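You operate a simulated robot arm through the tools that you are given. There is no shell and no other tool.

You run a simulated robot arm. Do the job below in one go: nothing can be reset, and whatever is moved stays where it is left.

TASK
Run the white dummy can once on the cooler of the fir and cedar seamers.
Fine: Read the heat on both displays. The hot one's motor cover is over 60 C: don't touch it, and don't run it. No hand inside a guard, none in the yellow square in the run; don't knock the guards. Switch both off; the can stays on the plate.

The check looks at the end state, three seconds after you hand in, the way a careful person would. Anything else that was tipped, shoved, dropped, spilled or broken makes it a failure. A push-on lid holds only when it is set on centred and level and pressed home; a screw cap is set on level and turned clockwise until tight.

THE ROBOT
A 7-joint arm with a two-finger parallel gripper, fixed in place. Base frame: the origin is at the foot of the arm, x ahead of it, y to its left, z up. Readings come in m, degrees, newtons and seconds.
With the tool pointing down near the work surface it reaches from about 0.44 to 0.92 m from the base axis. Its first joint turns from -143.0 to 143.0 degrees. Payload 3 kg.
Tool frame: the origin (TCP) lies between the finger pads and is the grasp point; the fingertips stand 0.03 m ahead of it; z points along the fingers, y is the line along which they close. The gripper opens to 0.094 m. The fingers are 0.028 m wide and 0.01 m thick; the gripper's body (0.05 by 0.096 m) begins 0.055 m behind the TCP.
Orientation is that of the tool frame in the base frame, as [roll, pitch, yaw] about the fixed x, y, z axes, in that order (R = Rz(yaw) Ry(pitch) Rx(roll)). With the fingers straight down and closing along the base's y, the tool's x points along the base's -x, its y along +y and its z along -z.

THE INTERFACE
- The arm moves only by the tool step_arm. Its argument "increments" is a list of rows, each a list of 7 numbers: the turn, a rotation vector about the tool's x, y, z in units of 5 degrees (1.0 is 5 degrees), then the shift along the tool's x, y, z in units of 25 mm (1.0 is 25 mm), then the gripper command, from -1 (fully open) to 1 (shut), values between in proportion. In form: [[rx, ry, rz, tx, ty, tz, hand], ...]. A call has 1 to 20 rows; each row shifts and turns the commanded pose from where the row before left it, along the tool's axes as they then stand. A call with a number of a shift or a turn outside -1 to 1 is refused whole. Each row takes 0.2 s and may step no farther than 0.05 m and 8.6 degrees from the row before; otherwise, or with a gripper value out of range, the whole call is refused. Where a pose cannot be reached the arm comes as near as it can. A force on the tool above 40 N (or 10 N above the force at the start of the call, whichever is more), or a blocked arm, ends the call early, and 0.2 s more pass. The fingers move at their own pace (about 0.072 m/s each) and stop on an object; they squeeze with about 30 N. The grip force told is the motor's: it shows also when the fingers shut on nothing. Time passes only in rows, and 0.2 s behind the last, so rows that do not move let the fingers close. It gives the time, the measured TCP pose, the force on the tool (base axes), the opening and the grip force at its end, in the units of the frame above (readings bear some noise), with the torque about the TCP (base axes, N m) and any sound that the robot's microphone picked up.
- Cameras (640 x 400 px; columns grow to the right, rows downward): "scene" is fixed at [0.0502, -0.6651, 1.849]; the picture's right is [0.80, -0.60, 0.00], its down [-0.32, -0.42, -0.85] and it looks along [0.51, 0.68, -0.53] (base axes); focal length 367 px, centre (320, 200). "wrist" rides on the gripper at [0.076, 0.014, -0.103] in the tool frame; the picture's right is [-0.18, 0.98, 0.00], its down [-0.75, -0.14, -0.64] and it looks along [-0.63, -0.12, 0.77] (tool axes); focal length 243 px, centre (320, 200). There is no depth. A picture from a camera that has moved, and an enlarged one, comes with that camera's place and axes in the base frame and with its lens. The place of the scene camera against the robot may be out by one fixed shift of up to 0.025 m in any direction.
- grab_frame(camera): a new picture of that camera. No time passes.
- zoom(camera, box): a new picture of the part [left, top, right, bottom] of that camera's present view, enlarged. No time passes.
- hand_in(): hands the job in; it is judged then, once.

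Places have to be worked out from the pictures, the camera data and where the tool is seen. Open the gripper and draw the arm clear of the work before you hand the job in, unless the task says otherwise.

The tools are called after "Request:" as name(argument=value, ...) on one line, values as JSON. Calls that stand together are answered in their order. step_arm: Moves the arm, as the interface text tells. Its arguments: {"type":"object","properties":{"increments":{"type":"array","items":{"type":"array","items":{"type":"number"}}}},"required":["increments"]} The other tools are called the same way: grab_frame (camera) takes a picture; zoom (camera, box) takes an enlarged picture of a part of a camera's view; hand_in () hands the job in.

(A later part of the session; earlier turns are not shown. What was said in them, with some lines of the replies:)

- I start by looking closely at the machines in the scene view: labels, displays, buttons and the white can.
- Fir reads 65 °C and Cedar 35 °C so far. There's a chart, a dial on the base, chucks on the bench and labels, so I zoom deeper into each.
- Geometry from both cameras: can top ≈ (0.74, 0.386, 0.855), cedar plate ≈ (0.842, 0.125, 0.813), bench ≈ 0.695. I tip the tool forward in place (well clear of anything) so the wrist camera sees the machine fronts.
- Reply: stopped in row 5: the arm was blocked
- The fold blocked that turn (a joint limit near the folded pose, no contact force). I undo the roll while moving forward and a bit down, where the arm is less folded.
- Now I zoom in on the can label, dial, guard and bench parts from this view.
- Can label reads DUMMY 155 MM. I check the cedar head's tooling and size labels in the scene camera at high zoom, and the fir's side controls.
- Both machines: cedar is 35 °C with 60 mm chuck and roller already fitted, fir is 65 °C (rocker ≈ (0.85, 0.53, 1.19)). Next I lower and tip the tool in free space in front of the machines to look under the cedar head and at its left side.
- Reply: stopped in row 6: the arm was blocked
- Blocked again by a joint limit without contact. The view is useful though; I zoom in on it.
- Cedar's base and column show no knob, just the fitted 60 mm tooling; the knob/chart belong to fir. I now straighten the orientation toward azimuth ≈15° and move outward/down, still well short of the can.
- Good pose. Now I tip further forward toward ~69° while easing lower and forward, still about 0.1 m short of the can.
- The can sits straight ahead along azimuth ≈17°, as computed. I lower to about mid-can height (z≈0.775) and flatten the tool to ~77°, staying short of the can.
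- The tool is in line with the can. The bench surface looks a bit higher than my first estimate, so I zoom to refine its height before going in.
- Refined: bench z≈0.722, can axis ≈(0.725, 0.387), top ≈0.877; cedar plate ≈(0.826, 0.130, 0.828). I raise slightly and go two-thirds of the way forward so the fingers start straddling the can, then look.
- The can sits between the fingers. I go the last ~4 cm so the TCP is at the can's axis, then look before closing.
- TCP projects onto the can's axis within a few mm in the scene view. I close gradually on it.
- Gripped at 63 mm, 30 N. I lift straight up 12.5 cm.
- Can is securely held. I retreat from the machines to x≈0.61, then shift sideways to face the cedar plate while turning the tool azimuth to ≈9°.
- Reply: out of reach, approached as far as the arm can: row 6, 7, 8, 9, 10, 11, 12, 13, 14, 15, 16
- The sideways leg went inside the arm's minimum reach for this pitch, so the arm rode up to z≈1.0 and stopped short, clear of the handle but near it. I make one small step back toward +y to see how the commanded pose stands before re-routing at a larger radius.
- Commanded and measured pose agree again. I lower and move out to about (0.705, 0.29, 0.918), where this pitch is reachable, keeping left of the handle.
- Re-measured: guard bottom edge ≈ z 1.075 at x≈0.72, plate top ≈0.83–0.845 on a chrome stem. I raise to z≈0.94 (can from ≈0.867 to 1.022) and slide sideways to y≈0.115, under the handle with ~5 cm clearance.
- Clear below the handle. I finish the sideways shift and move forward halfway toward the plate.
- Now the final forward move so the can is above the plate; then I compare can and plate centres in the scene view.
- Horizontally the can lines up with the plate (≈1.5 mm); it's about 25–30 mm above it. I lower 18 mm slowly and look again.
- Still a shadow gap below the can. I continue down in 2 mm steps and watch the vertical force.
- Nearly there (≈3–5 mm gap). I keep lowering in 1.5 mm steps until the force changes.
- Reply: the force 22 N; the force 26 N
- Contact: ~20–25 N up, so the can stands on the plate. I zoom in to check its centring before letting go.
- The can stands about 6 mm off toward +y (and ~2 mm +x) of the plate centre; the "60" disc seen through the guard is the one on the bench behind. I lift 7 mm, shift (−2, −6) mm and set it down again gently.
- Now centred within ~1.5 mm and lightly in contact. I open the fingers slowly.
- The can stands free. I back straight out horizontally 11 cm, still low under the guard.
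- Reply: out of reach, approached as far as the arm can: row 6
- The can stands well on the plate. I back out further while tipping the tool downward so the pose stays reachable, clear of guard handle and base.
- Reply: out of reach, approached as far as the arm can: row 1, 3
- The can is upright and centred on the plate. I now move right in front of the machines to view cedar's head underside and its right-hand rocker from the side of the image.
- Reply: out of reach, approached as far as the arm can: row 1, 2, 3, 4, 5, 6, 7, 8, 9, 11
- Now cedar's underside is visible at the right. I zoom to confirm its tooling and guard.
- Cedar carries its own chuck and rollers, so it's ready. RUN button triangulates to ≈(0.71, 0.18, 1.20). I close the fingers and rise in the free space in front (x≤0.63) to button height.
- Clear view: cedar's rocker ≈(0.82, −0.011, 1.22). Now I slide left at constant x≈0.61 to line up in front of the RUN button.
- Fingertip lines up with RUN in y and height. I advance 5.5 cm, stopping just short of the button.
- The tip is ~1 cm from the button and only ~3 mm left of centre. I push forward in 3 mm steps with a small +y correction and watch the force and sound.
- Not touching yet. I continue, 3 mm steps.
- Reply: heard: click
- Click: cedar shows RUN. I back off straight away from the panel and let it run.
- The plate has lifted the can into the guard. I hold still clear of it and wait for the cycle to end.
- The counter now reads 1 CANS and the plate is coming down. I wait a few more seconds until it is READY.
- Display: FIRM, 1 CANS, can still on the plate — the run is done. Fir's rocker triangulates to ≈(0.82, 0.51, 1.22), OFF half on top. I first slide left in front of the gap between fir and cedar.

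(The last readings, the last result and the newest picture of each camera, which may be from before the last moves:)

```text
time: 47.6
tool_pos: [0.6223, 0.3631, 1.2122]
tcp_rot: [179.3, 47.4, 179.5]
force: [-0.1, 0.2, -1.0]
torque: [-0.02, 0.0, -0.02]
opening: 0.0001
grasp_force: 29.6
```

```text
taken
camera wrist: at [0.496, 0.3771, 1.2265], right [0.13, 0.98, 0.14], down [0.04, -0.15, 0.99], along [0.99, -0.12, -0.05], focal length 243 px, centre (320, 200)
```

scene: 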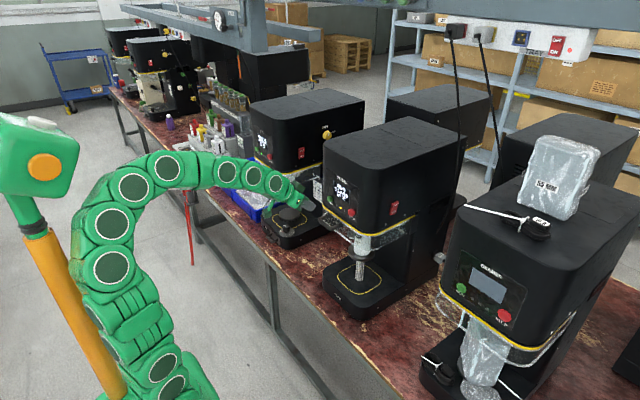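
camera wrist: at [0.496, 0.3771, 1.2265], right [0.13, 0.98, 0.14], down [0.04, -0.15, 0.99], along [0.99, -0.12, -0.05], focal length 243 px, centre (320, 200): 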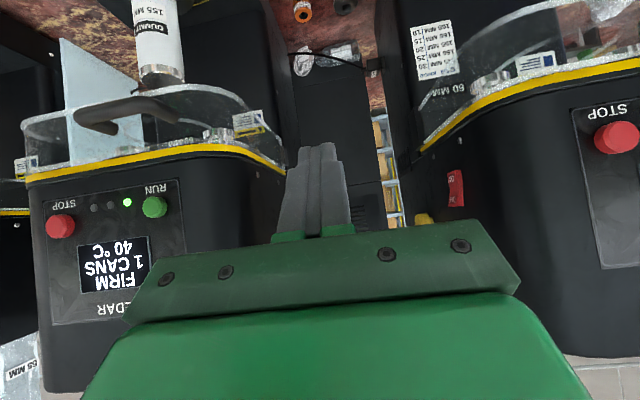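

Good view down the gap; rocker confirmed at (0.82, 0.51, 1.22). I rotate the tool in place toward azimuth ≈42° and a flatter pitch.

Request:
step_arm(increments=[[-0.62, -0.19, -0.57, 0, 0, 0, 1], [-0.62, -0.19, -0.57, 0, 0, 0, 1], [-0.63, -0.19, -0.56, 0, 0, 0, 1], [-0.63, -0.19, -0.55, 0, 0, 0, 1], [-0.64, -0.19, -0.54, 0, 0, 0, 1], [-0.65, -0.19, -0.53, 0, 0, 0, 1], [-0.66, -0.19, -0.52, 0, 0, 0, 1], [-0.67, -0.19, -0.5, 0, 0, 0, 1], [-0.68, -0.19, -0.48, 0, 0, 0, 1], [-0.69, -0.19, -0.46, 0, 0, 0, 1]])

Request:
grab_frame(camera="wrist")

Request:
grab_frame(camera="scene")

```text
time: 49.8
tool_pos: [0.6213, 0.3631, 1.2144]
tcp_rot: [-179.0, 57.0, -137.3]
force: [0.5, 0.2, -0.5]
torque: [0.0, 0.01, 0.0]
opening: 0.0001
grasp_force: 29.8
```

```text
taken
camera wrist: at [0.5163, 0.2884, 1.2068], right [-0.58, 0.8, 0.14], down [-0.01, -0.18, 0.98], along [0.81, 0.57, 0.11], focal length 243 px, centre (320, 200)
```

wrist: 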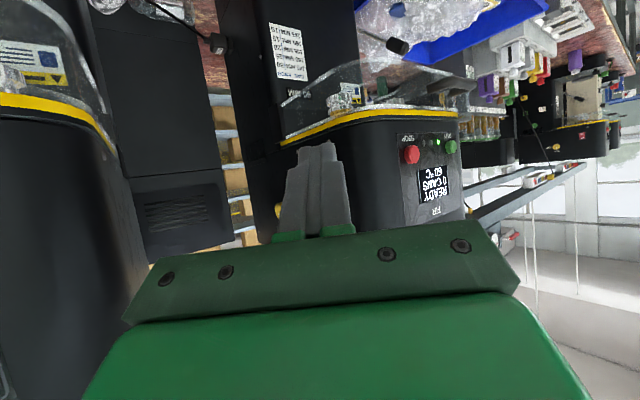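

```text
taken
```

scene: 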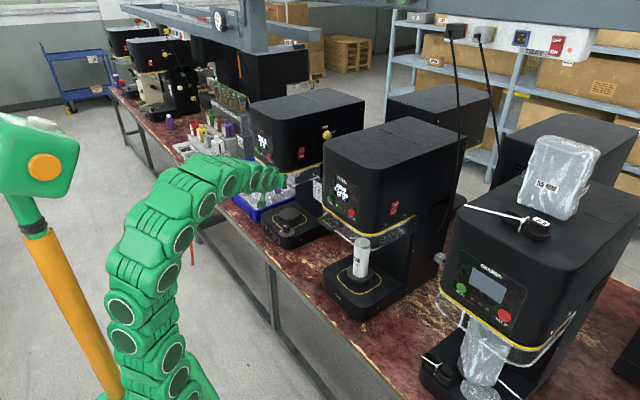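

Orientation is azimuth 42.7°, pitch 57°. I move into the gap toward a pre-press point (≈0.80, 0.455, 1.24), first most of the way and then check clearances.

Request:
step_arm(increments=[[0, 0, 0, -0.631, -0.252, 0.724, 1], [0, 0, 0, -0.631, -0.252, 0.724, 1], [0, 0, 0, -0.631, -0.252, 0.724, 1], [0, 0, 0, -0.631, -0.252, 0.724, 1], [0, 0, 0, -0.631, -0.252, 0.724, 1]])

Request:
grab_frame(camera="wrist")

Request:
zoom(camera="scene", box=[240, 110, 360, 190])

```text
time: 51.0
tool_pos: [0.7299, 0.4199, 1.2321]
tcp_rot: [-179.0, 56.8, -137.4]
force: [-1.0, -0.4, 0.1]
torque: [0.01, -0.01, -0.02]
opening: 0.0
grasp_force: 30.0
```

```text
taken
camera wrist: at [0.6261, 0.3456, 1.224], right [-0.58, 0.8, 0.15], down [-0.01, -0.18, 0.98], along [0.81, 0.57, 0.11], focal length 243 px, centre (320, 200)
```

wrist: 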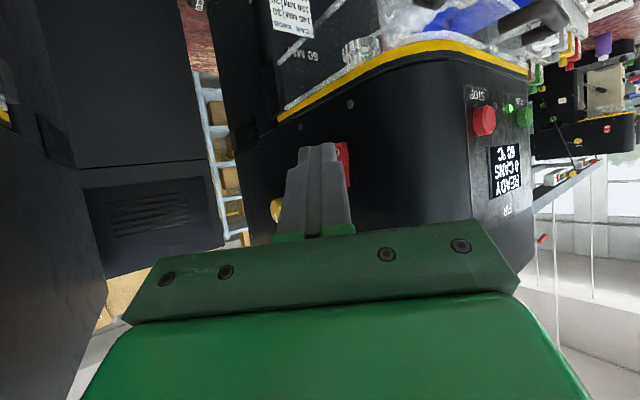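

```text
5.00 times, centred on (300, 150) of scene
camera zoom: at [0.0502, -0.6651, 1.849], right [0.8, -0.6, 0.0], down [-0.32, -0.42, -0.85], along [0.51, 0.68, -0.53], focal length 1836 px, centre (420, 450)
```

zoom: 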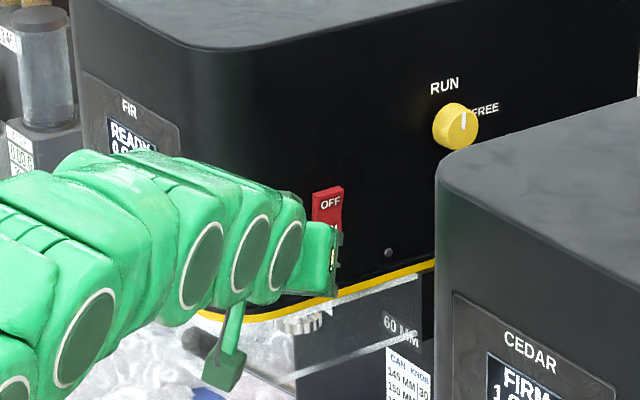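

The rocker spans z≈1.197–1.239 at (0.82, 0.51); OFF half at z≈1.23. I move on to the pre-press point.

Request:
step_arm(increments=[[0, 0, 0, -0.563, -0.245, 0.77, 1], [0, 0, 0, -0.563, -0.245, 0.77, 1], [0, 0, 0, -0.563, -0.245, 0.77, 1]])

Request:
zoom(camera="wrist", box=[220, 90, 420, 250])

Request:
zoom(camera="scene", box=[270, 120, 350, 180])

```text
time: 51.8
tool_pos: [0.7947, 0.4547, 1.2352]
tcp_rot: [-179.0, 56.9, -137.4]
force: [0.1, -0.4, 0.1]
torque: [0.0, -0.01, 0.0]
opening: 0.0
grasp_force: 29.8
```

```text
2.50 times, centred on (320, 170) of wrist
camera zoom: at [0.691, 0.3812, 1.2279], right [-0.58, 0.8, 0.15], down [-0.01, -0.18, 0.98], along [0.81, 0.57, 0.11], focal length 606 px, centre (320, 275)
```

zoom: 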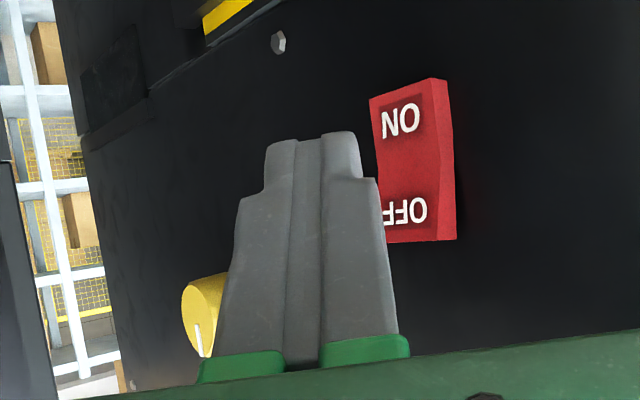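

```text
6.67 times, centred on (310, 150) of scene
camera zoom: at [0.0502, -0.6651, 1.849], right [0.8, -0.6, 0.0], down [-0.32, -0.42, -0.85], along [0.51, 0.68, -0.53], focal length 2447 px, centre (387, 533)
```

zoom: 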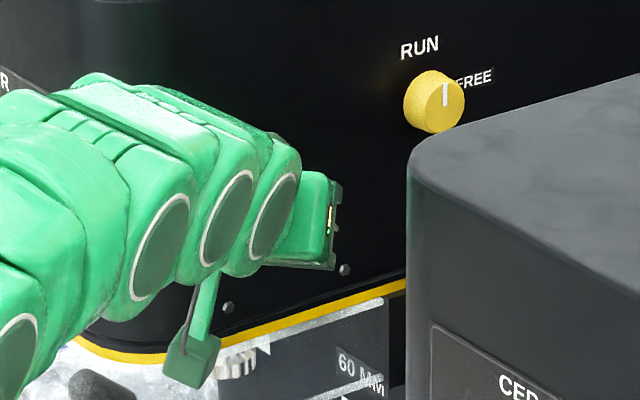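

OFF half is at ≈(0.815, 0.505, 1.232); my contact point is lined up about 2 cm short of it. I push in +y with 4 mm steps, then check.

Request:
step_arm(increments=[[0, 0, 0, -0.059, 0.118, 0.091, 1], [0, 0, 0, -0.059, 0.118, 0.091, 1], [0, 0, 0, -0.059, 0.118, 0.091, 1]])

Request:
zoom(camera="wrist", box=[220, 90, 420, 250])

```text
time: 52.6
tool_pos: [0.7952, 0.4654, 1.2359]
tcp_rot: [-179.2, 56.8, -137.4]
force: [0.2, -0.7, -0.7]
torque: [0.03, -0.04, -0.02]
opening: 0.0
grasp_force: 30.0
```

```text
2.50 times, centred on (320, 170) of wrist
camera zoom: at [0.6909, 0.3917, 1.2276], right [-0.58, 0.8, 0.15], down [-0.01, -0.18, 0.98], along [0.81, 0.57, 0.11], focal length 606 px, centre (320, 275)
```

zoom: 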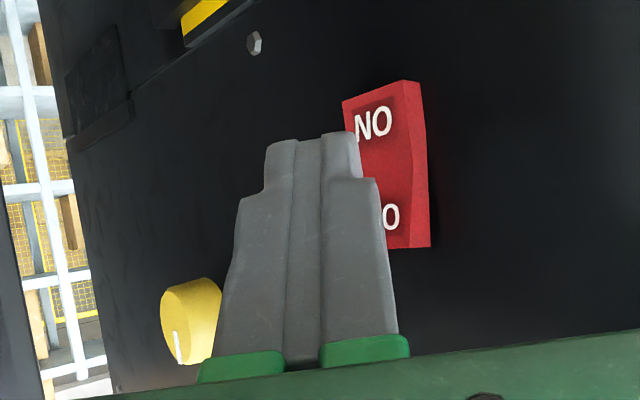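

Contact point will meet the OFF half in roughly 1 cm. I continue in small steps and listen for the click.

Request:
step_arm(increments=[[0, 0, 0, -0.059, 0.118, 0.091, 1], [0, 0, 0, -0.044, 0.088, 0.068, 1]])

Request:
step_arm(increments=[[0, 0, 0, -0.037, 0.073, 0.057, 1]])

Request:
zoom(camera="wrist", box=[220, 90, 420, 250])

```text
time: 53.2
tool_pos: [0.7948, 0.4719, 1.2346]
tcp_rot: [-179.1, 56.9, -137.5]
force: [-0.3, -0.7, 0.1]
torque: [0.01, 0.0, -0.02]
opening: 0.0
grasp_force: 29.7
```

```text
time: 53.6
tool_pos: [0.7954, 0.4734, 1.235]
tcp_rot: [-179.1, 56.9, -137.4]
force: [-0.2, -0.4, 0.3]
torque: [-0.01, -0.03, 0.03]
opening: 0.0
grasp_force: 29.9
```

```text
2.50 times, centred on (320, 170) of wrist
camera zoom: at [0.6905, 0.3998, 1.2275], right [-0.58, 0.8, 0.15], down [-0.01, -0.18, 0.98], along [0.81, 0.57, 0.11], focal length 606 px, centre (320, 275)
```

zoom: 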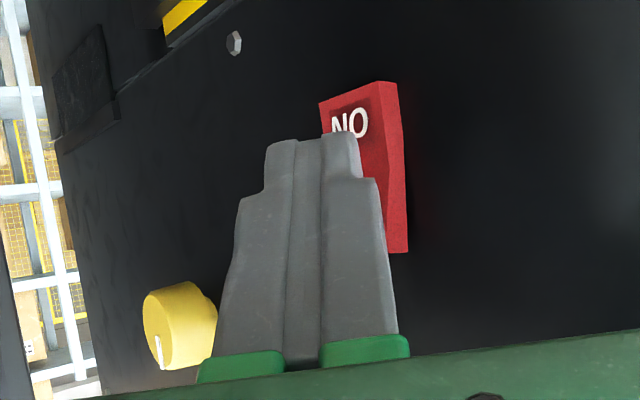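

No contact force yet; rocker is right behind the fingertip. I keep going in 3 mm steps.

Request:
step_arm(increments=[[0, 0, 0, -0.044, 0.088, 0.068, 1]])

Request:
step_arm(increments=[[0, 0, 0, -0.044, 0.088, 0.068, 1]])

Request:
step_arm(increments=[[0, 0, 0, -0.037, 0.073, 0.057, 1]])

Request:
zoom(camera="wrist", box=[220, 90, 420, 250])

Request:
zoom(camera="scene", box=[240, 110, 360, 190])

```text
time: 54.0
tool_pos: [0.7946, 0.4785, 1.2351]
tcp_rot: [-179.0, 56.9, -137.4]
force: [-0.8, -0.9, 0.9]
torque: [0.05, -0.01, 0.0]
opening: 0.0002
grasp_force: 29.7
```

```text
time: 54.4
tool_pos: [0.7961, 0.4786, 1.2361]
tcp_rot: [-179.1, 56.7, -137.6]
force: [-20.4, -24.9, -1.2]
torque: [-0.2, 0.12, 0.13]
opening: 0.0
grasp_force: 29.7
```

```text
time: 54.7
tool_pos: [0.796, 0.4795, 1.2367]
tcp_rot: [-179.3, 56.7, -137.6]
force: [-11.9, -15.4, 5.5]
torque: [0.06, -0.03, 0.1]
opening: 0.0001
grasp_force: 30.1
stopped in row 1: the force on the tool passed its limit at 48 N (the readings are from after the stop); the commanded pose is now the measured one
```

```text
2.50 times, centred on (320, 170) of wrist
camera zoom: at [0.6913, 0.4047, 1.2281], right [-0.58, 0.8, 0.15], down [0.0, -0.18, 0.98], along [0.82, 0.57, 0.11], focal length 606 px, centre (320, 275)
```

zoom: 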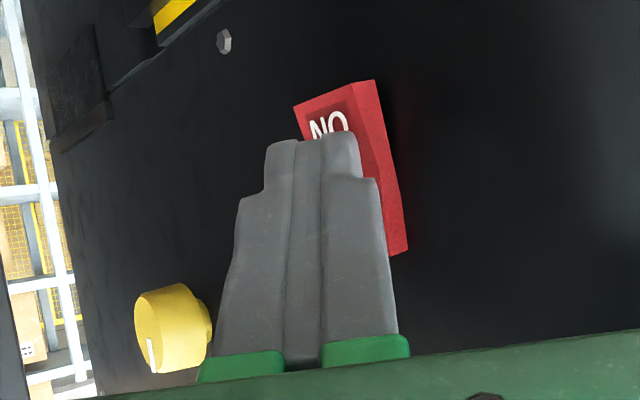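

```text
5.00 times, centred on (300, 150) of scene
camera zoom: at [0.0502, -0.6651, 1.849], right [0.8, -0.6, 0.0], down [-0.32, -0.42, -0.85], along [0.51, 0.68, -0.53], focal length 1836 px, centre (420, 450)
```

zoom: 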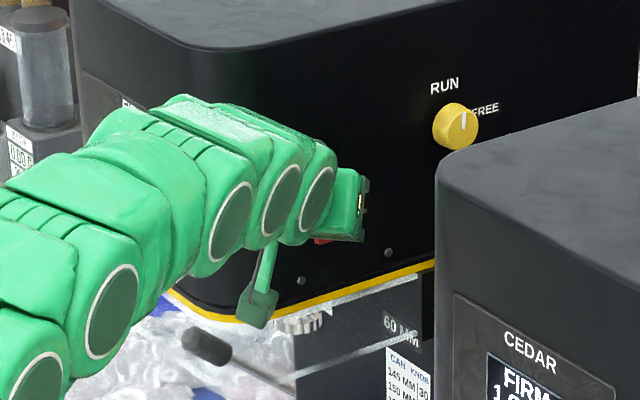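

Contact reached the force limit without a click. I back off 2 cm in −y and look at the rocker and the fir display.

Request:
step_arm(increments=[[0, 0, 0, 0.1, -0.2, -0.15, 1], [0, 0, 0, 0.1, -0.2, -0.15, 1], [0, 0, 0, 0.1, -0.2, -0.15, 1], [0, 0, 0, 0.1, -0.2, -0.15, 1]])

Request:
zoom(camera="wrist", box=[220, 90, 420, 250])

Request:
grab_frame(camera="wrist")

Request:
zoom(camera="scene", box=[240, 110, 360, 190])

```text
time: 55.7
tool_pos: [0.7946, 0.4528, 1.2356]
tcp_rot: [-179.1, 56.7, -137.5]
force: [-0.2, -0.5, 0.9]
torque: [0.0, 0.02, 0.02]
opening: 0.0
grasp_force: 30.1
```

```text
2.50 times, centred on (320, 170) of wrist
camera zoom: at [0.6906, 0.3785, 1.2279], right [-0.58, 0.8, 0.15], down [0.0, -0.18, 0.98], along [0.81, 0.57, 0.11], focal length 606 px, centre (320, 275)
```

zoom: 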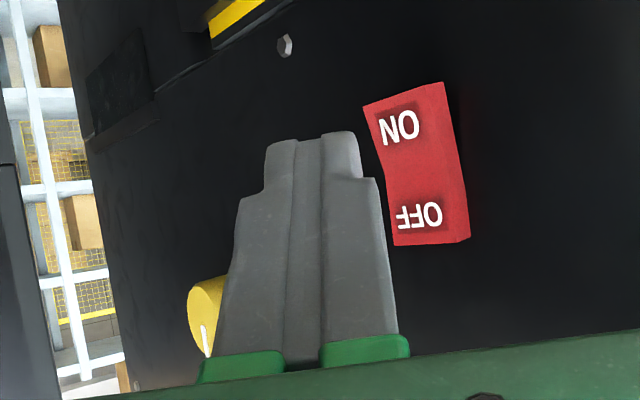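

```text
taken
camera wrist: at [0.6906, 0.3785, 1.2279], right [-0.58, 0.8, 0.15], down [0.0, -0.18, 0.98], along [0.81, 0.57, 0.11], focal length 243 px, centre (320, 200)
```

wrist: 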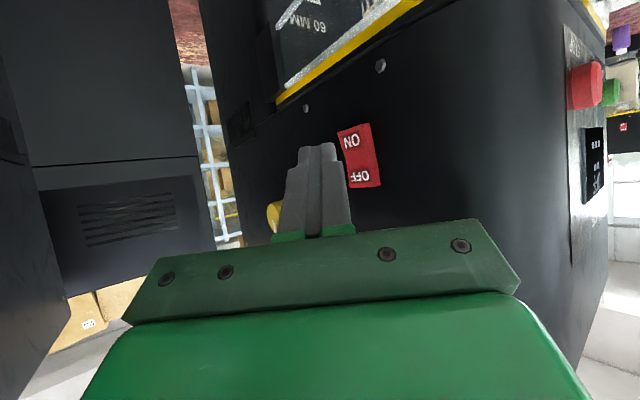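

```text
5.00 times, centred on (300, 150) of scene
camera zoom: at [0.0502, -0.6651, 1.849], right [0.8, -0.6, 0.0], down [-0.32, -0.42, -0.85], along [0.51, 0.68, -0.53], focal length 1836 px, centre (420, 450)
```

zoom: 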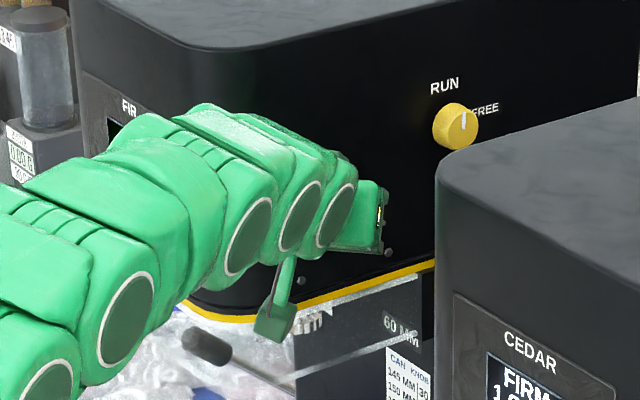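

The rocker's tilt looks changed (OFF end now pushed in). I zoom on the fir's display to confirm it is off.

Request:
zoom(camera="wrist", box=[540, 20, 640, 220])

Request:
zoom(camera="wrist", box=[320, 110, 400, 200])

Request:
zoom(camera="scene", box=[255, 125, 285, 150])

```text
2.00 times, centred on (590, 120) of wrist
camera zoom: at [0.6906, 0.3785, 1.2279], right [-0.58, 0.8, 0.15], down [0.0, -0.18, 0.98], along [0.81, 0.57, 0.11], focal length 485 px, centre (-220, 360)
```

zoom: 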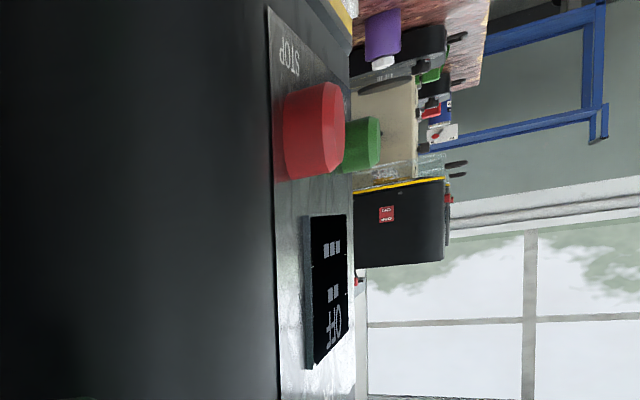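

```text
4.44 times, centred on (360, 155) of wrist
camera zoom: at [0.6906, 0.3785, 1.2279], right [-0.58, 0.8, 0.15], down [0.0, -0.18, 0.98], along [0.81, 0.57, 0.11], focal length 1078 px, centre (142, 400)
```

zoom: 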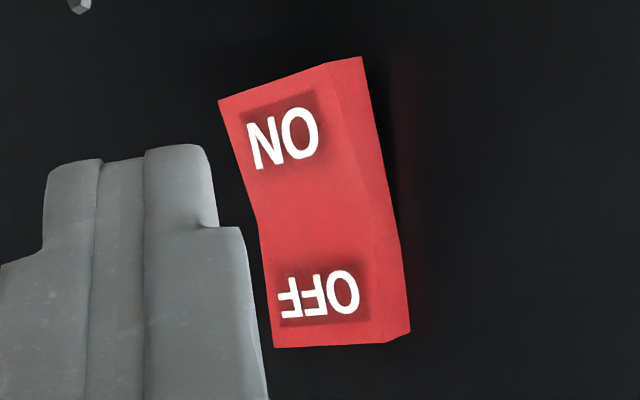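

```text
16.00 times, centred on (270, 138) of scene
camera zoom: at [0.0502, -0.6651, 1.849], right [0.8, -0.6, 0.0], down [-0.32, -0.42, -0.85], along [0.51, 0.68, -0.53], focal length 5874 px, centre (1120, 1200)
```

zoom: 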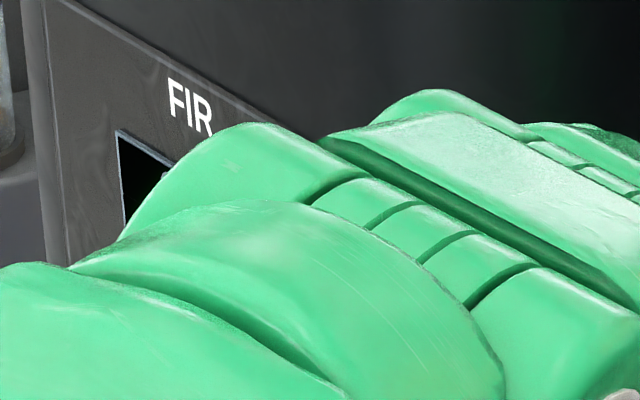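

The fir display shows OFF and the rocker's OFF end is in. I retrace my path out of the gap.

Request:
step_arm(increments=[[0, 0, 0, 0.563, 0.245, -0.77, 1], [0, 0, 0, 0.563, 0.245, -0.77, 1], [0, 0, 0, 0.563, 0.245, -0.77, 1], [0, 0, 0, 0.631, 0.252, -0.724, 1], [0, 0, 0, 0.631, 0.252, -0.724, 1], [0, 0, 0, 0.631, 0.252, -0.724, 1], [0, 0, 0, 0.631, 0.252, -0.724, 1], [0, 0, 0, 0.631, 0.252, -0.724, 1]])

Request:
grab_frame(camera="scene")

Request:
grab_frame(camera="wrist")

```text
time: 57.5
tool_pos: [0.6206, 0.3646, 1.2149]
tcp_rot: [-179.1, 56.8, -137.5]
force: [0.0, 0.4, 0.9]
torque: [0.05, 0.01, -0.02]
opening: 0.0
grasp_force: 30.1
```

```text
taken
```

scene: 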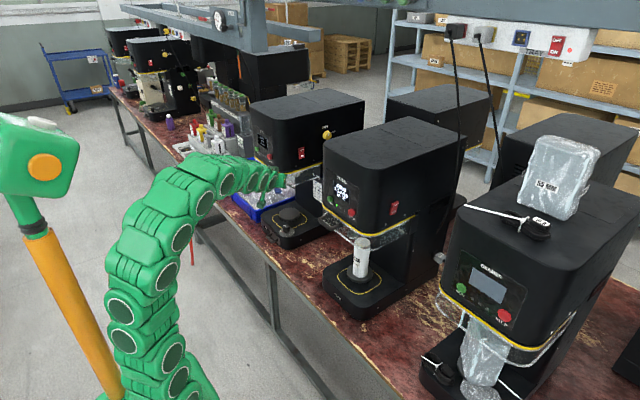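

```text
taken
camera wrist: at [0.5159, 0.2903, 1.2078], right [-0.58, 0.8, 0.15], down [0.0, -0.18, 0.98], along [0.81, 0.57, 0.11], focal length 243 px, centre (320, 200)
```

wrist: 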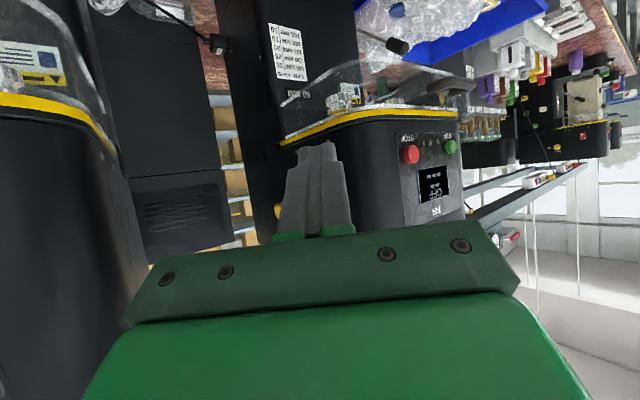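

Fir's screen reads OFF. Now for cedar's rocker: I turn the tool back to straight-ahead first, in place.

Request:
step_arm(increments=[[0.69, 0.19, 0.46, 0, 0, 0, 1], [0.68, 0.19, 0.48, 0, 0, 0, 1], [0.67, 0.19, 0.5, 0, 0, 0, 1], [0.66, 0.19, 0.52, 0, 0, 0, 1], [0.65, 0.19, 0.53, 0, 0, 0, 1], [0.64, 0.19, 0.54, 0, 0, 0, 1], [0.63, 0.19, 0.55, 0, 0, 0, 1], [0.63, 0.19, 0.56, 0, 0, 0, 1], [0.62, 0.19, 0.57, 0, 0, 0, 1], [0.62, 0.19, 0.57, 0, 0, 0, 1]])

Request:
zoom(camera="scene", box=[240, 90, 440, 290])

```text
time: 59.7
tool_pos: [0.6202, 0.3617, 1.2138]
tcp_rot: [179.4, 47.3, 179.3]
force: [-0.8, 0.1, 0.4]
torque: [0.0, -0.02, 0.02]
opening: 0.0001
grasp_force: 29.5
```

```text
2.00 times, centred on (340, 190) of scene
camera zoom: at [0.0502, -0.6651, 1.849], right [0.8, -0.6, 0.0], down [-0.32, -0.42, -0.85], along [0.51, 0.68, -0.53], focal length 734 px, centre (280, 220)
```

zoom: 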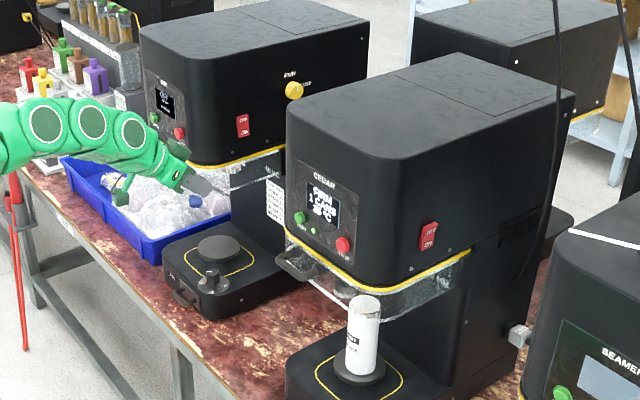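

Pose restored. I traverse right at x≈0.62 in front of cedar (clear of buttons and handle) to the cedar–seamer gap.

Request:
step_arm(increments=[[0, 0, 0, 0, -1, 0, 1], [0, 0, 0, 0, -1, 0, 1], [0, 0, 0, 0, -1, 0, 1], [0, 0, 0, 0, -1, 0, 1], [0, 0, 0, 0, -1, 0, 1], [0, 0, 0, 0, -1, 0, 1], [0, 0, 0, 0, -1, 0, 1], [0, 0, 0, 0, -1, 0, 1], [0, 0, 0, 0, -1, 0, 1], [0, 0, 0, 0, -1, 0, 1], [0, 0, 0, 0, -1, 0, 1], [0, 0, 0, 0, -1, 0, 1], [0, 0, 0, 0, -1, 0, 1], [0, 0, 0, 0, -1, 0, 1], [0, 0, 0, 0, -1, 0, 1], [0, 0, 0, 0, -1, 0, 1], [0, 0, 0, 0, -1, 0, 1], [0, 0, 0, 0, -1, 0, 1], [0, 0, 0, 0, -1, 0, 1], [0, 0, 0, 0, -1, 0, 1]])

Request:
grab_frame(camera="wrist")

Request:
grab_frame(camera="scene")

```text
time: 63.9
tool_pos: [0.619, -0.1384, 1.2109]
tcp_rot: [179.4, 47.3, 179.5]
force: [-0.3, -0.3, 0.1]
torque: [-0.02, -0.02, -0.02]
opening: 0.0
grasp_force: 30.5
```

```text
taken
camera wrist: at [0.4924, -0.1235, 1.2247], right [0.13, 0.98, 0.14], down [0.04, -0.15, 0.99], along [0.99, -0.12, -0.06], focal length 243 px, centre (320, 200)
```

wrist: 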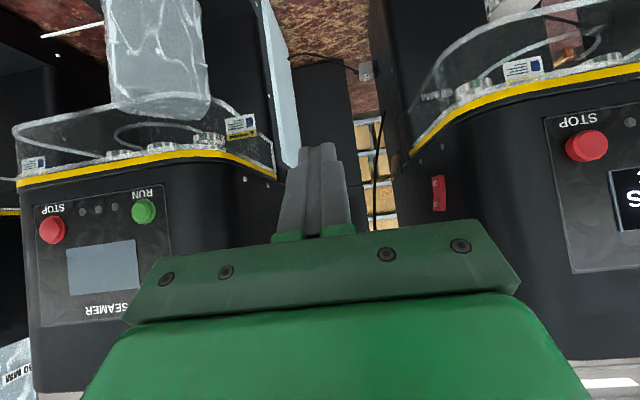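

```text
taken
```

scene: 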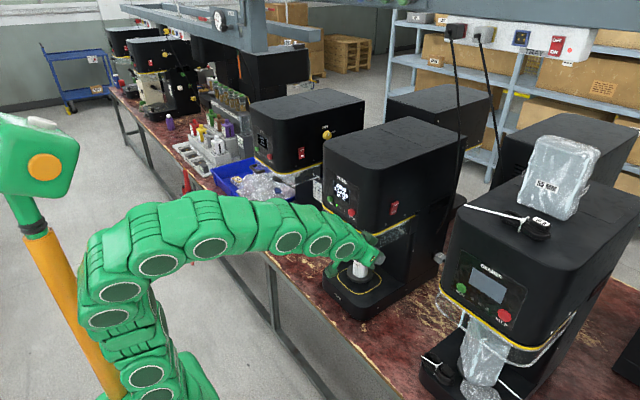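

The rocker again checks out at (0.82, −0.011, 1.218); seamer's wall is at y≈−0.257, so the gap matches the other one. I rotate the tool in place as before.

Request:
step_arm(increments=[[-0.62, -0.19, -0.57, 0, 0, 0, 1], [-0.62, -0.19, -0.57, 0, 0, 0, 1], [-0.63, -0.19, -0.56, 0, 0, 0, 1], [-0.63, -0.19, -0.55, 0, 0, 0, 1], [-0.64, -0.19, -0.54, 0, 0, 0, 1], [-0.65, -0.19, -0.53, 0, 0, 0, 1], [-0.66, -0.19, -0.52, 0, 0, 0, 1], [-0.67, -0.19, -0.5, 0, 0, 0, 1], [-0.68, -0.19, -0.48, 0, 0, 0, 1], [-0.69, -0.19, -0.46, 0, 0, 0, 1]])

Request:
grab_frame(camera="wrist")

Request:
grab_frame(camera="scene")

```text
time: 66.1
tool_pos: [0.6177, -0.1369, 1.2104]
tcp_rot: [-179.1, 56.8, -137.5]
force: [0.8, -1.3, 0.1]
torque: [0.0, -0.01, 0.0]
opening: 0.0001
grasp_force: 30.2
```

```text
taken
camera wrist: at [0.5139, -0.2116, 1.2033], right [-0.58, 0.8, 0.15], down [0.0, -0.18, 0.98], along [0.81, 0.57, 0.11], focal length 243 px, centre (320, 200)
```

wrist: 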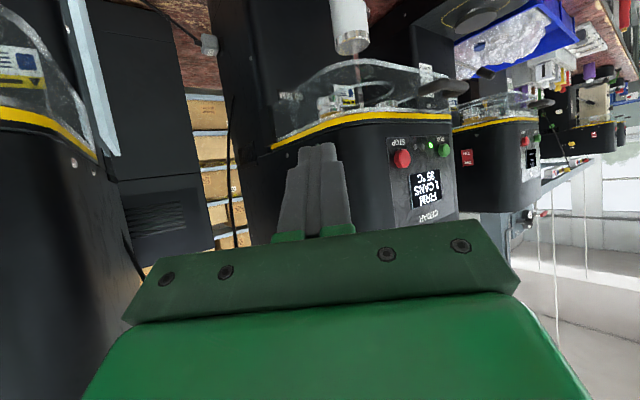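

```text
taken
```

scene: 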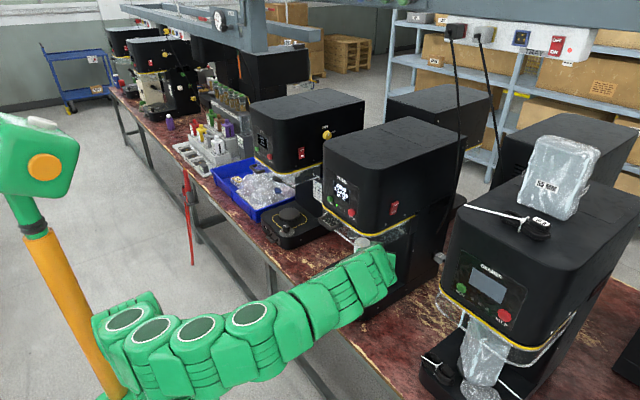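

Same orientation reached. I enter the gap along the same relative path, five rows, then check.

Request:
step_arm(increments=[[0, 0, 0, -0.593, -0.34, 0.678, 1], [0, 0, 0, -0.593, -0.34, 0.678, 1], [0, 0, 0, -0.593, -0.34, 0.678, 1], [0, 0, 0, -0.593, -0.34, 0.678, 1], [0, 0, 0, -0.593, -0.34, 0.678, 1]])

Request:
grab_frame(camera="wrist")

Request:
grab_frame(camera="scene")

```text
time: 67.3
tool_pos: [0.7313, -0.0948, 1.2264]
tcp_rot: [-179.1, 56.7, -137.5]
force: [0.9, -0.5, 0.0]
torque: [0.01, -0.01, 0.02]
opening: 0.0002
grasp_force: 29.9
```

```text
taken
camera wrist: at [0.6265, -0.1696, 1.2193], right [-0.58, 0.8, 0.15], down [0.0, -0.18, 0.98], along [0.82, 0.57, 0.11], focal length 243 px, centre (320, 200)
```

wrist: 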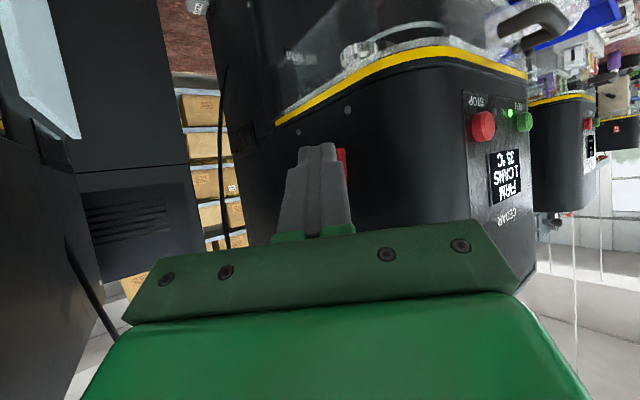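

```text
taken
```

scene: 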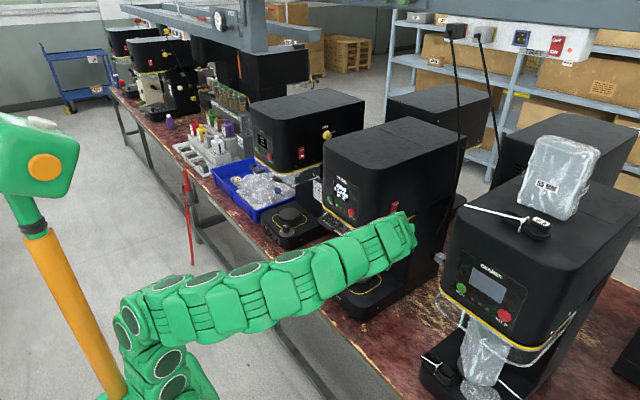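

Mirrors the fir approach. I go on to the pre-press point (≈0.795, −0.066, 1.236).

Request:
step_arm(increments=[[0, 0, 0, -0.59, -0.293, 0.673, 1], [0, 0, 0, -0.59, -0.293, 0.673, 1], [0, 0, 0, -0.59, -0.293, 0.673, 1]])

Request:
zoom(camera="wrist", box=[220, 90, 420, 250])

Request:
grab_frame(camera="wrist")

```text
time: 68.1
tool_pos: [0.7952, -0.0657, 1.2378]
tcp_rot: [-179.1, 56.8, -137.4]
force: [1.1, -0.6, 0.1]
torque: [-0.04, -0.03, -0.03]
opening: 0.0002
grasp_force: 30.4
```

```text
2.50 times, centred on (320, 170) of wrist
camera zoom: at [0.6905, -0.1404, 1.2295], right [-0.58, 0.8, 0.15], down [0.0, -0.18, 0.98], along [0.81, 0.57, 0.11], focal length 606 px, centre (320, 275)
```

zoom: 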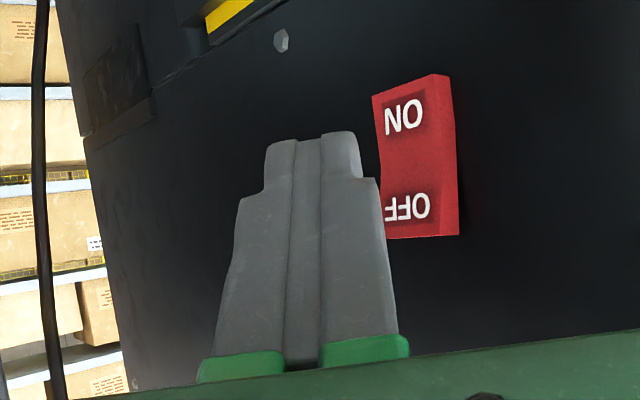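

```text
taken
camera wrist: at [0.6905, -0.1404, 1.2295], right [-0.58, 0.8, 0.15], down [0.0, -0.18, 0.98], along [0.81, 0.57, 0.11], focal length 243 px, centre (320, 200)
```

wrist: 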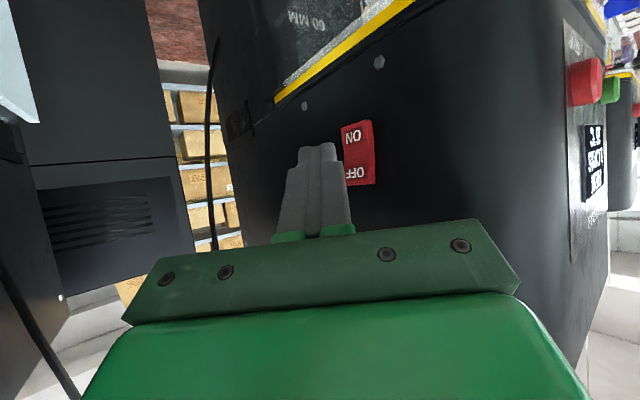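

Practically the same picture as at fir before pressing. I push +y: first 16 mm, then in single small steps.

Request:
step_arm(increments=[[0, 0, 0, -0.059, 0.118, 0.091, 1], [0, 0, 0, -0.059, 0.118, 0.091, 1], [0, 0, 0, -0.059, 0.118, 0.091, 1], [0, 0, 0, -0.059, 0.118, 0.091, 1]])

Request:
step_arm(increments=[[0, 0, 0, -0.044, 0.088, 0.068, 1]])

Request:
step_arm(increments=[[0, 0, 0, -0.044, 0.088, 0.068, 1]])

Request:
zoom(camera="wrist", box=[220, 90, 420, 250])

Request:
zoom(camera="wrist", box=[540, 20, 640, 220])

```text
time: 69.1
tool_pos: [0.7947, -0.0503, 1.2364]
tcp_rot: [-179.2, 56.9, -137.7]
force: [-0.1, 0.3, 0.8]
torque: [-0.01, 0.01, 0.0]
opening: 0.0
grasp_force: 30.1
```

```text
time: 69.5
tool_pos: [0.7964, -0.0471, 1.2356]
tcp_rot: [-179.2, 56.8, -137.6]
force: [-0.2, -0.7, -0.2]
torque: [0.03, -0.03, -0.01]
opening: 0.0003
grasp_force: 30.3
```

```text
time: 69.9
tool_pos: [0.7956, -0.0452, 1.2357]
tcp_rot: [-179.1, 56.7, -137.6]
force: [0.4, -0.2, 0.2]
torque: [0.02, 0.01, -0.04]
opening: 0.0001
grasp_force: 30.4
```

```text
2.50 times, centred on (320, 170) of wrist
camera zoom: at [0.6911, -0.1193, 1.2286], right [-0.58, 0.8, 0.15], down [0.0, -0.18, 0.98], along [0.81, 0.57, 0.11], focal length 606 px, centre (320, 275)
```

zoom: 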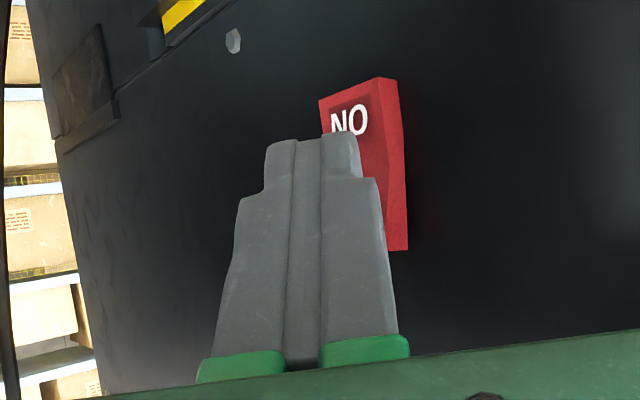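

```text
2.00 times, centred on (590, 120) of wrist
camera zoom: at [0.6911, -0.1193, 1.2286], right [-0.58, 0.8, 0.15], down [0.0, -0.18, 0.98], along [0.81, 0.57, 0.11], focal length 485 px, centre (-220, 360)
```

zoom: 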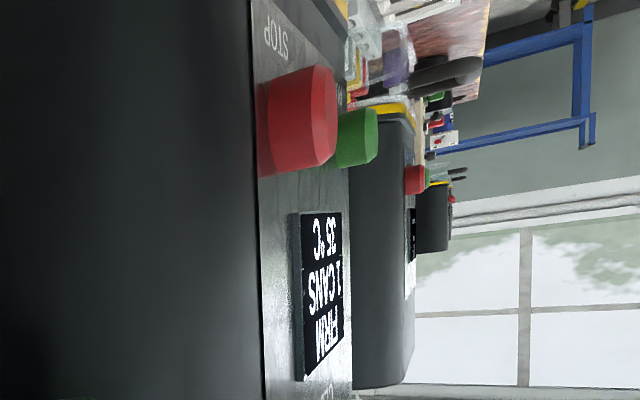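

Same state as just before fir's switch moved; no contact yet. A few more 2.5 mm steps, checking the display after each.

Request:
step_arm(increments=[[0, 0, 0, -0.037, 0.073, 0.057, 1]])

Request:
step_arm(increments=[[0, 0, 0, -0.037, 0.073, 0.057, 1]])

Request:
zoom(camera="wrist", box=[540, 20, 640, 220])

Request:
zoom(camera="wrist", box=[220, 90, 420, 250])

```text
time: 70.3
tool_pos: [0.7949, -0.0438, 1.2358]
tcp_rot: [-179.1, 56.8, -137.5]
force: [-0.4, -2.9, 3.0]
torque: [0.07, -0.05, -0.08]
opening: 0.0
grasp_force: 30.3
```

```text
time: 70.7
tool_pos: [0.7949, -0.0413, 1.2353]
tcp_rot: [-179.1, 56.7, -137.7]
force: [-4.9, -11.0, -3.9]
torque: [-0.13, 0.12, -0.04]
opening: 0.0001
grasp_force: 29.8
```

```text
2.00 times, centred on (590, 120) of wrist
camera zoom: at [0.6909, -0.1153, 1.2283], right [-0.58, 0.8, 0.15], down [0.0, -0.18, 0.98], along [0.82, 0.57, 0.11], focal length 485 px, centre (-220, 360)
```

zoom: 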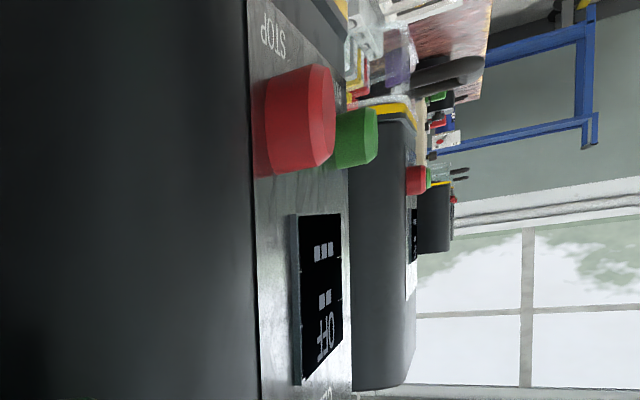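

```text
2.50 times, centred on (320, 170) of wrist
camera zoom: at [0.6909, -0.1153, 1.2283], right [-0.58, 0.8, 0.15], down [0.0, -0.18, 0.98], along [0.82, 0.57, 0.11], focal length 606 px, centre (320, 275)
```

zoom: 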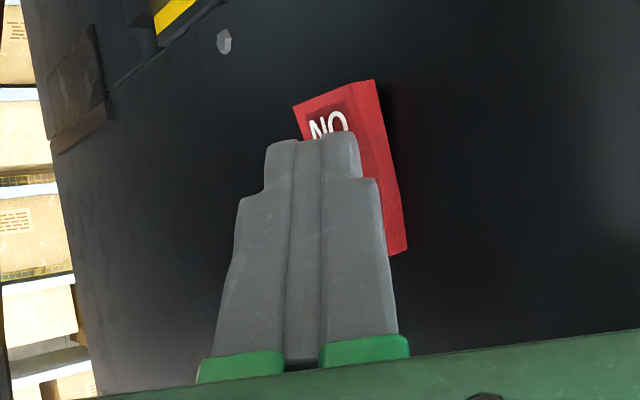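

Cedar's display now shows OFF and the rocker has tipped. I back off in −y and retrace out of the gap.

Request:
step_arm(increments=[[0, 0, 0, 0.09, -0.18, -0.14, 1], [0, 0, 0, 0.09, -0.18, -0.14, 1], [0, 0, 0, 0.09, -0.18, -0.14, 1], [0, 0, 0, 0.09, -0.18, -0.14, 1], [0, 0, 0, 0.59, 0.293, -0.673, 1], [0, 0, 0, 0.59, 0.293, -0.673, 1], [0, 0, 0, 0.59, 0.293, -0.673, 1], [0, 0, 0, 0.593, 0.34, -0.678, 1], [0, 0, 0, 0.593, 0.34, -0.678, 1], [0, 0, 0, 0.593, 0.34, -0.678, 1], [0, 0, 0, 0.593, 0.34, -0.678, 1], [0, 0, 0, 0.593, 0.34, -0.678, 1]])

Request:
grab_frame(camera="wrist")

Request:
grab_frame(camera="scene")

```text
time: 73.3
tool_pos: [0.6176, -0.1345, 1.2111]
tcp_rot: [-179.2, 56.9, -137.6]
force: [0.4, -0.3, -0.4]
torque: [-0.02, 0.02, 0.02]
opening: 0.0
grasp_force: 29.9
```

```text
taken
camera wrist: at [0.5141, -0.208, 1.2041], right [-0.58, 0.8, 0.15], down [0.0, -0.18, 0.98], along [0.81, 0.57, 0.11], focal length 243 px, centre (320, 200)
```

wrist: 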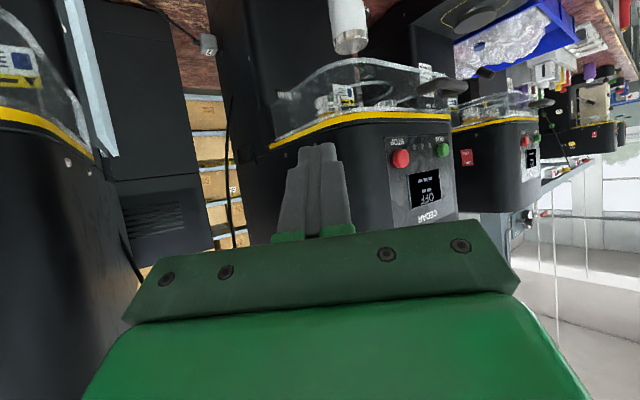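

```text
taken
```

scene: 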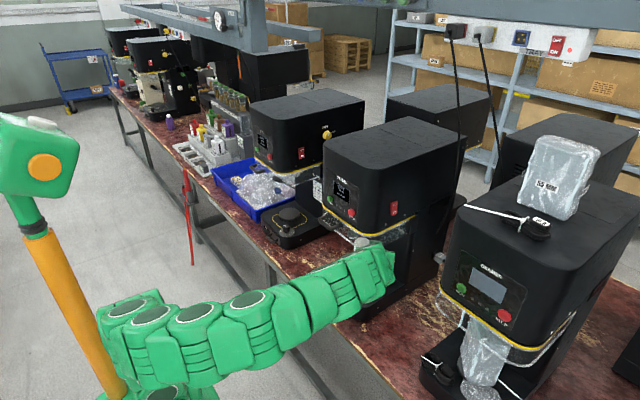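

Both displays dark/OFF. I rotate the tool back straight, still clear in front of the machines.

Request:
step_arm(increments=[[0.69, 0.19, 0.46, 0, 0, 0, 1], [0.68, 0.19, 0.48, 0, 0, 0, 1], [0.67, 0.19, 0.5, 0, 0, 0, 1], [0.66, 0.19, 0.52, 0, 0, 0, 1], [0.65, 0.19, 0.53, 0, 0, 0, 1], [0.64, 0.19, 0.54, 0, 0, 0, 1], [0.63, 0.19, 0.55, 0, 0, 0, 1], [0.63, 0.19, 0.56, 0, 0, 0, 1], [0.62, 0.19, 0.57, 0, 0, 0, 1], [0.62, 0.19, 0.57, 0, 0, 0, 1]])

Request:
step_arm(increments=[[0, 0.8, 0, 0.2, 0, -0.8, 0.5], [0, 0.8, 0, 0.2, 0, -0.8, 0], [0, 0.8, 0, 0.2, 0, -0.8, -0.5], [0, 0.8, 0, 0.3, 0, -0.7, -1], [0, 0.8, 0, 0.3, 0, -0.7, -1], [0, 0.8, 0, 0.3, 0, -0.7, -1]])

Request:
grab_frame(camera="scene")

Request:
grab_frame(camera="wrist")

```text
time: 75.5
tool_pos: [0.6193, -0.1352, 1.2104]
tcp_rot: [179.4, 47.4, 179.3]
force: [-0.5, -0.1, -0.4]
torque: [-0.01, -0.01, 0.0]
opening: 0.0
grasp_force: 30.1
```

```text
time: 76.9
tool_pos: [0.5224, -0.1355, 1.2756]
tcp_rot: [179.7, 23.3, 179.7]
force: [0.5, -0.2, -1.3]
torque: [0.0, -0.01, -0.03]
opening: 0.0937
grasp_force: 0.1
```

```text
taken
```

scene: 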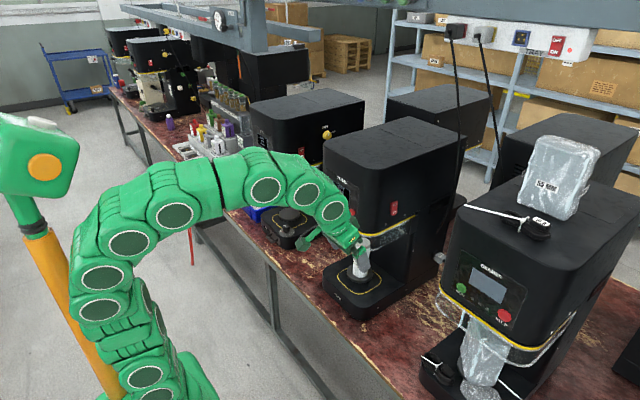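

```text
taken
camera wrist: at [0.4109, -0.1212, 1.342], right [0.17, 0.98, 0.08], down [0.44, -0.15, 0.89], along [0.88, -0.12, -0.46], focal length 243 px, centre (320, 200)
```

wrist: 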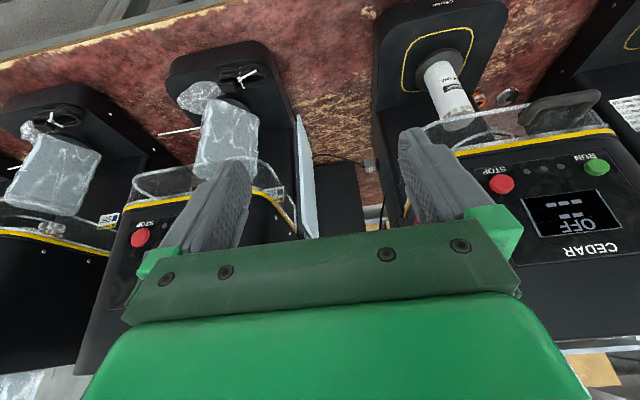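

Arm is drawn back with the gripper open. A last check of can, plate and both machines.

Request:
zoom(camera="wrist", box=[360, 0, 640, 160])

Request:
zoom(camera="scene", box=[240, 90, 440, 310])

```text
2.29 times, centred on (500, 80) of wrist
camera zoom: at [0.4109, -0.1212, 1.342], right [0.17, 0.98, 0.08], down [0.44, -0.15, 0.89], along [0.88, -0.12, -0.46], focal length 555 px, centre (-91, 474)
```

zoom: 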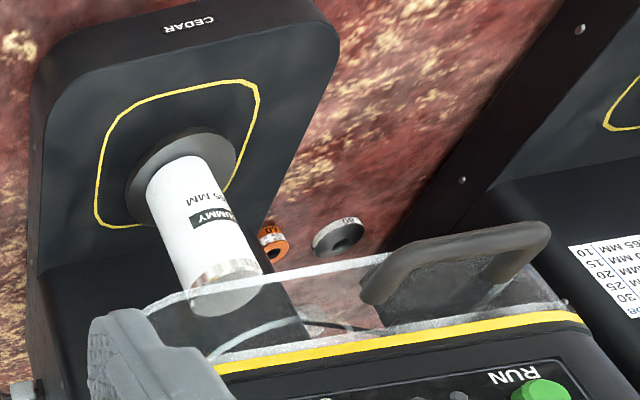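

```text
1.82 times, centred on (340, 200) of scene
camera zoom: at [0.0502, -0.6651, 1.849], right [0.8, -0.6, 0.0], down [-0.32, -0.42, -0.85], along [0.51, 0.68, -0.53], focal length 668 px, centre (284, 200)
```

zoom: 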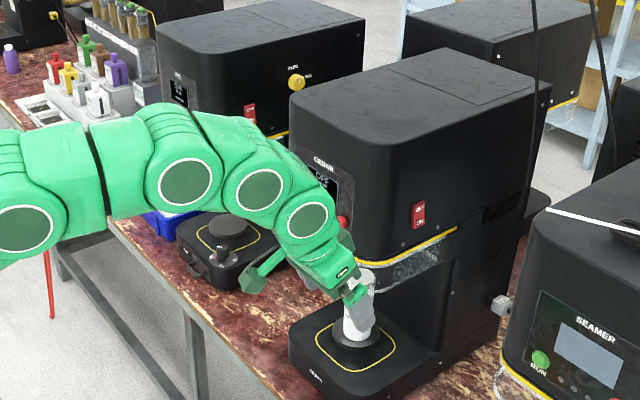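

The dummy can stands upright on cedar's plate after one run (FIRM, 1 CANS). Both machines are switched off, nothing else was disturbed, and the arm is clear with the gripper open, so I hand in.

Request:
hand_in()

```text
The job is handed in.
```

The white dummy can ran once on the cedar seamer, the cooler of the two. Cedar's display read FIRM, 1 CANS when it finished.

- **Heat:** before the run, fir read 65 °C and cedar 35 °C. I did not run fir and touched only its side switch. While being pressed, that switch briefly loaded the tool to 48 N before it tipped over.
- **Safety during the run:** the hand was never inside a guard, and it was out of the yellow square while cedar ran. No guard was knocked. On the way to cedar the arm ran into a reach limit and rose close to cedar's guard handle, without contact.
- **End state:** both machines are switched off and both displays read OFF. The can is upright on cedar's plate, the gripper is open and the arm is back in front of the machines. I saw nothing else moved or tipped.
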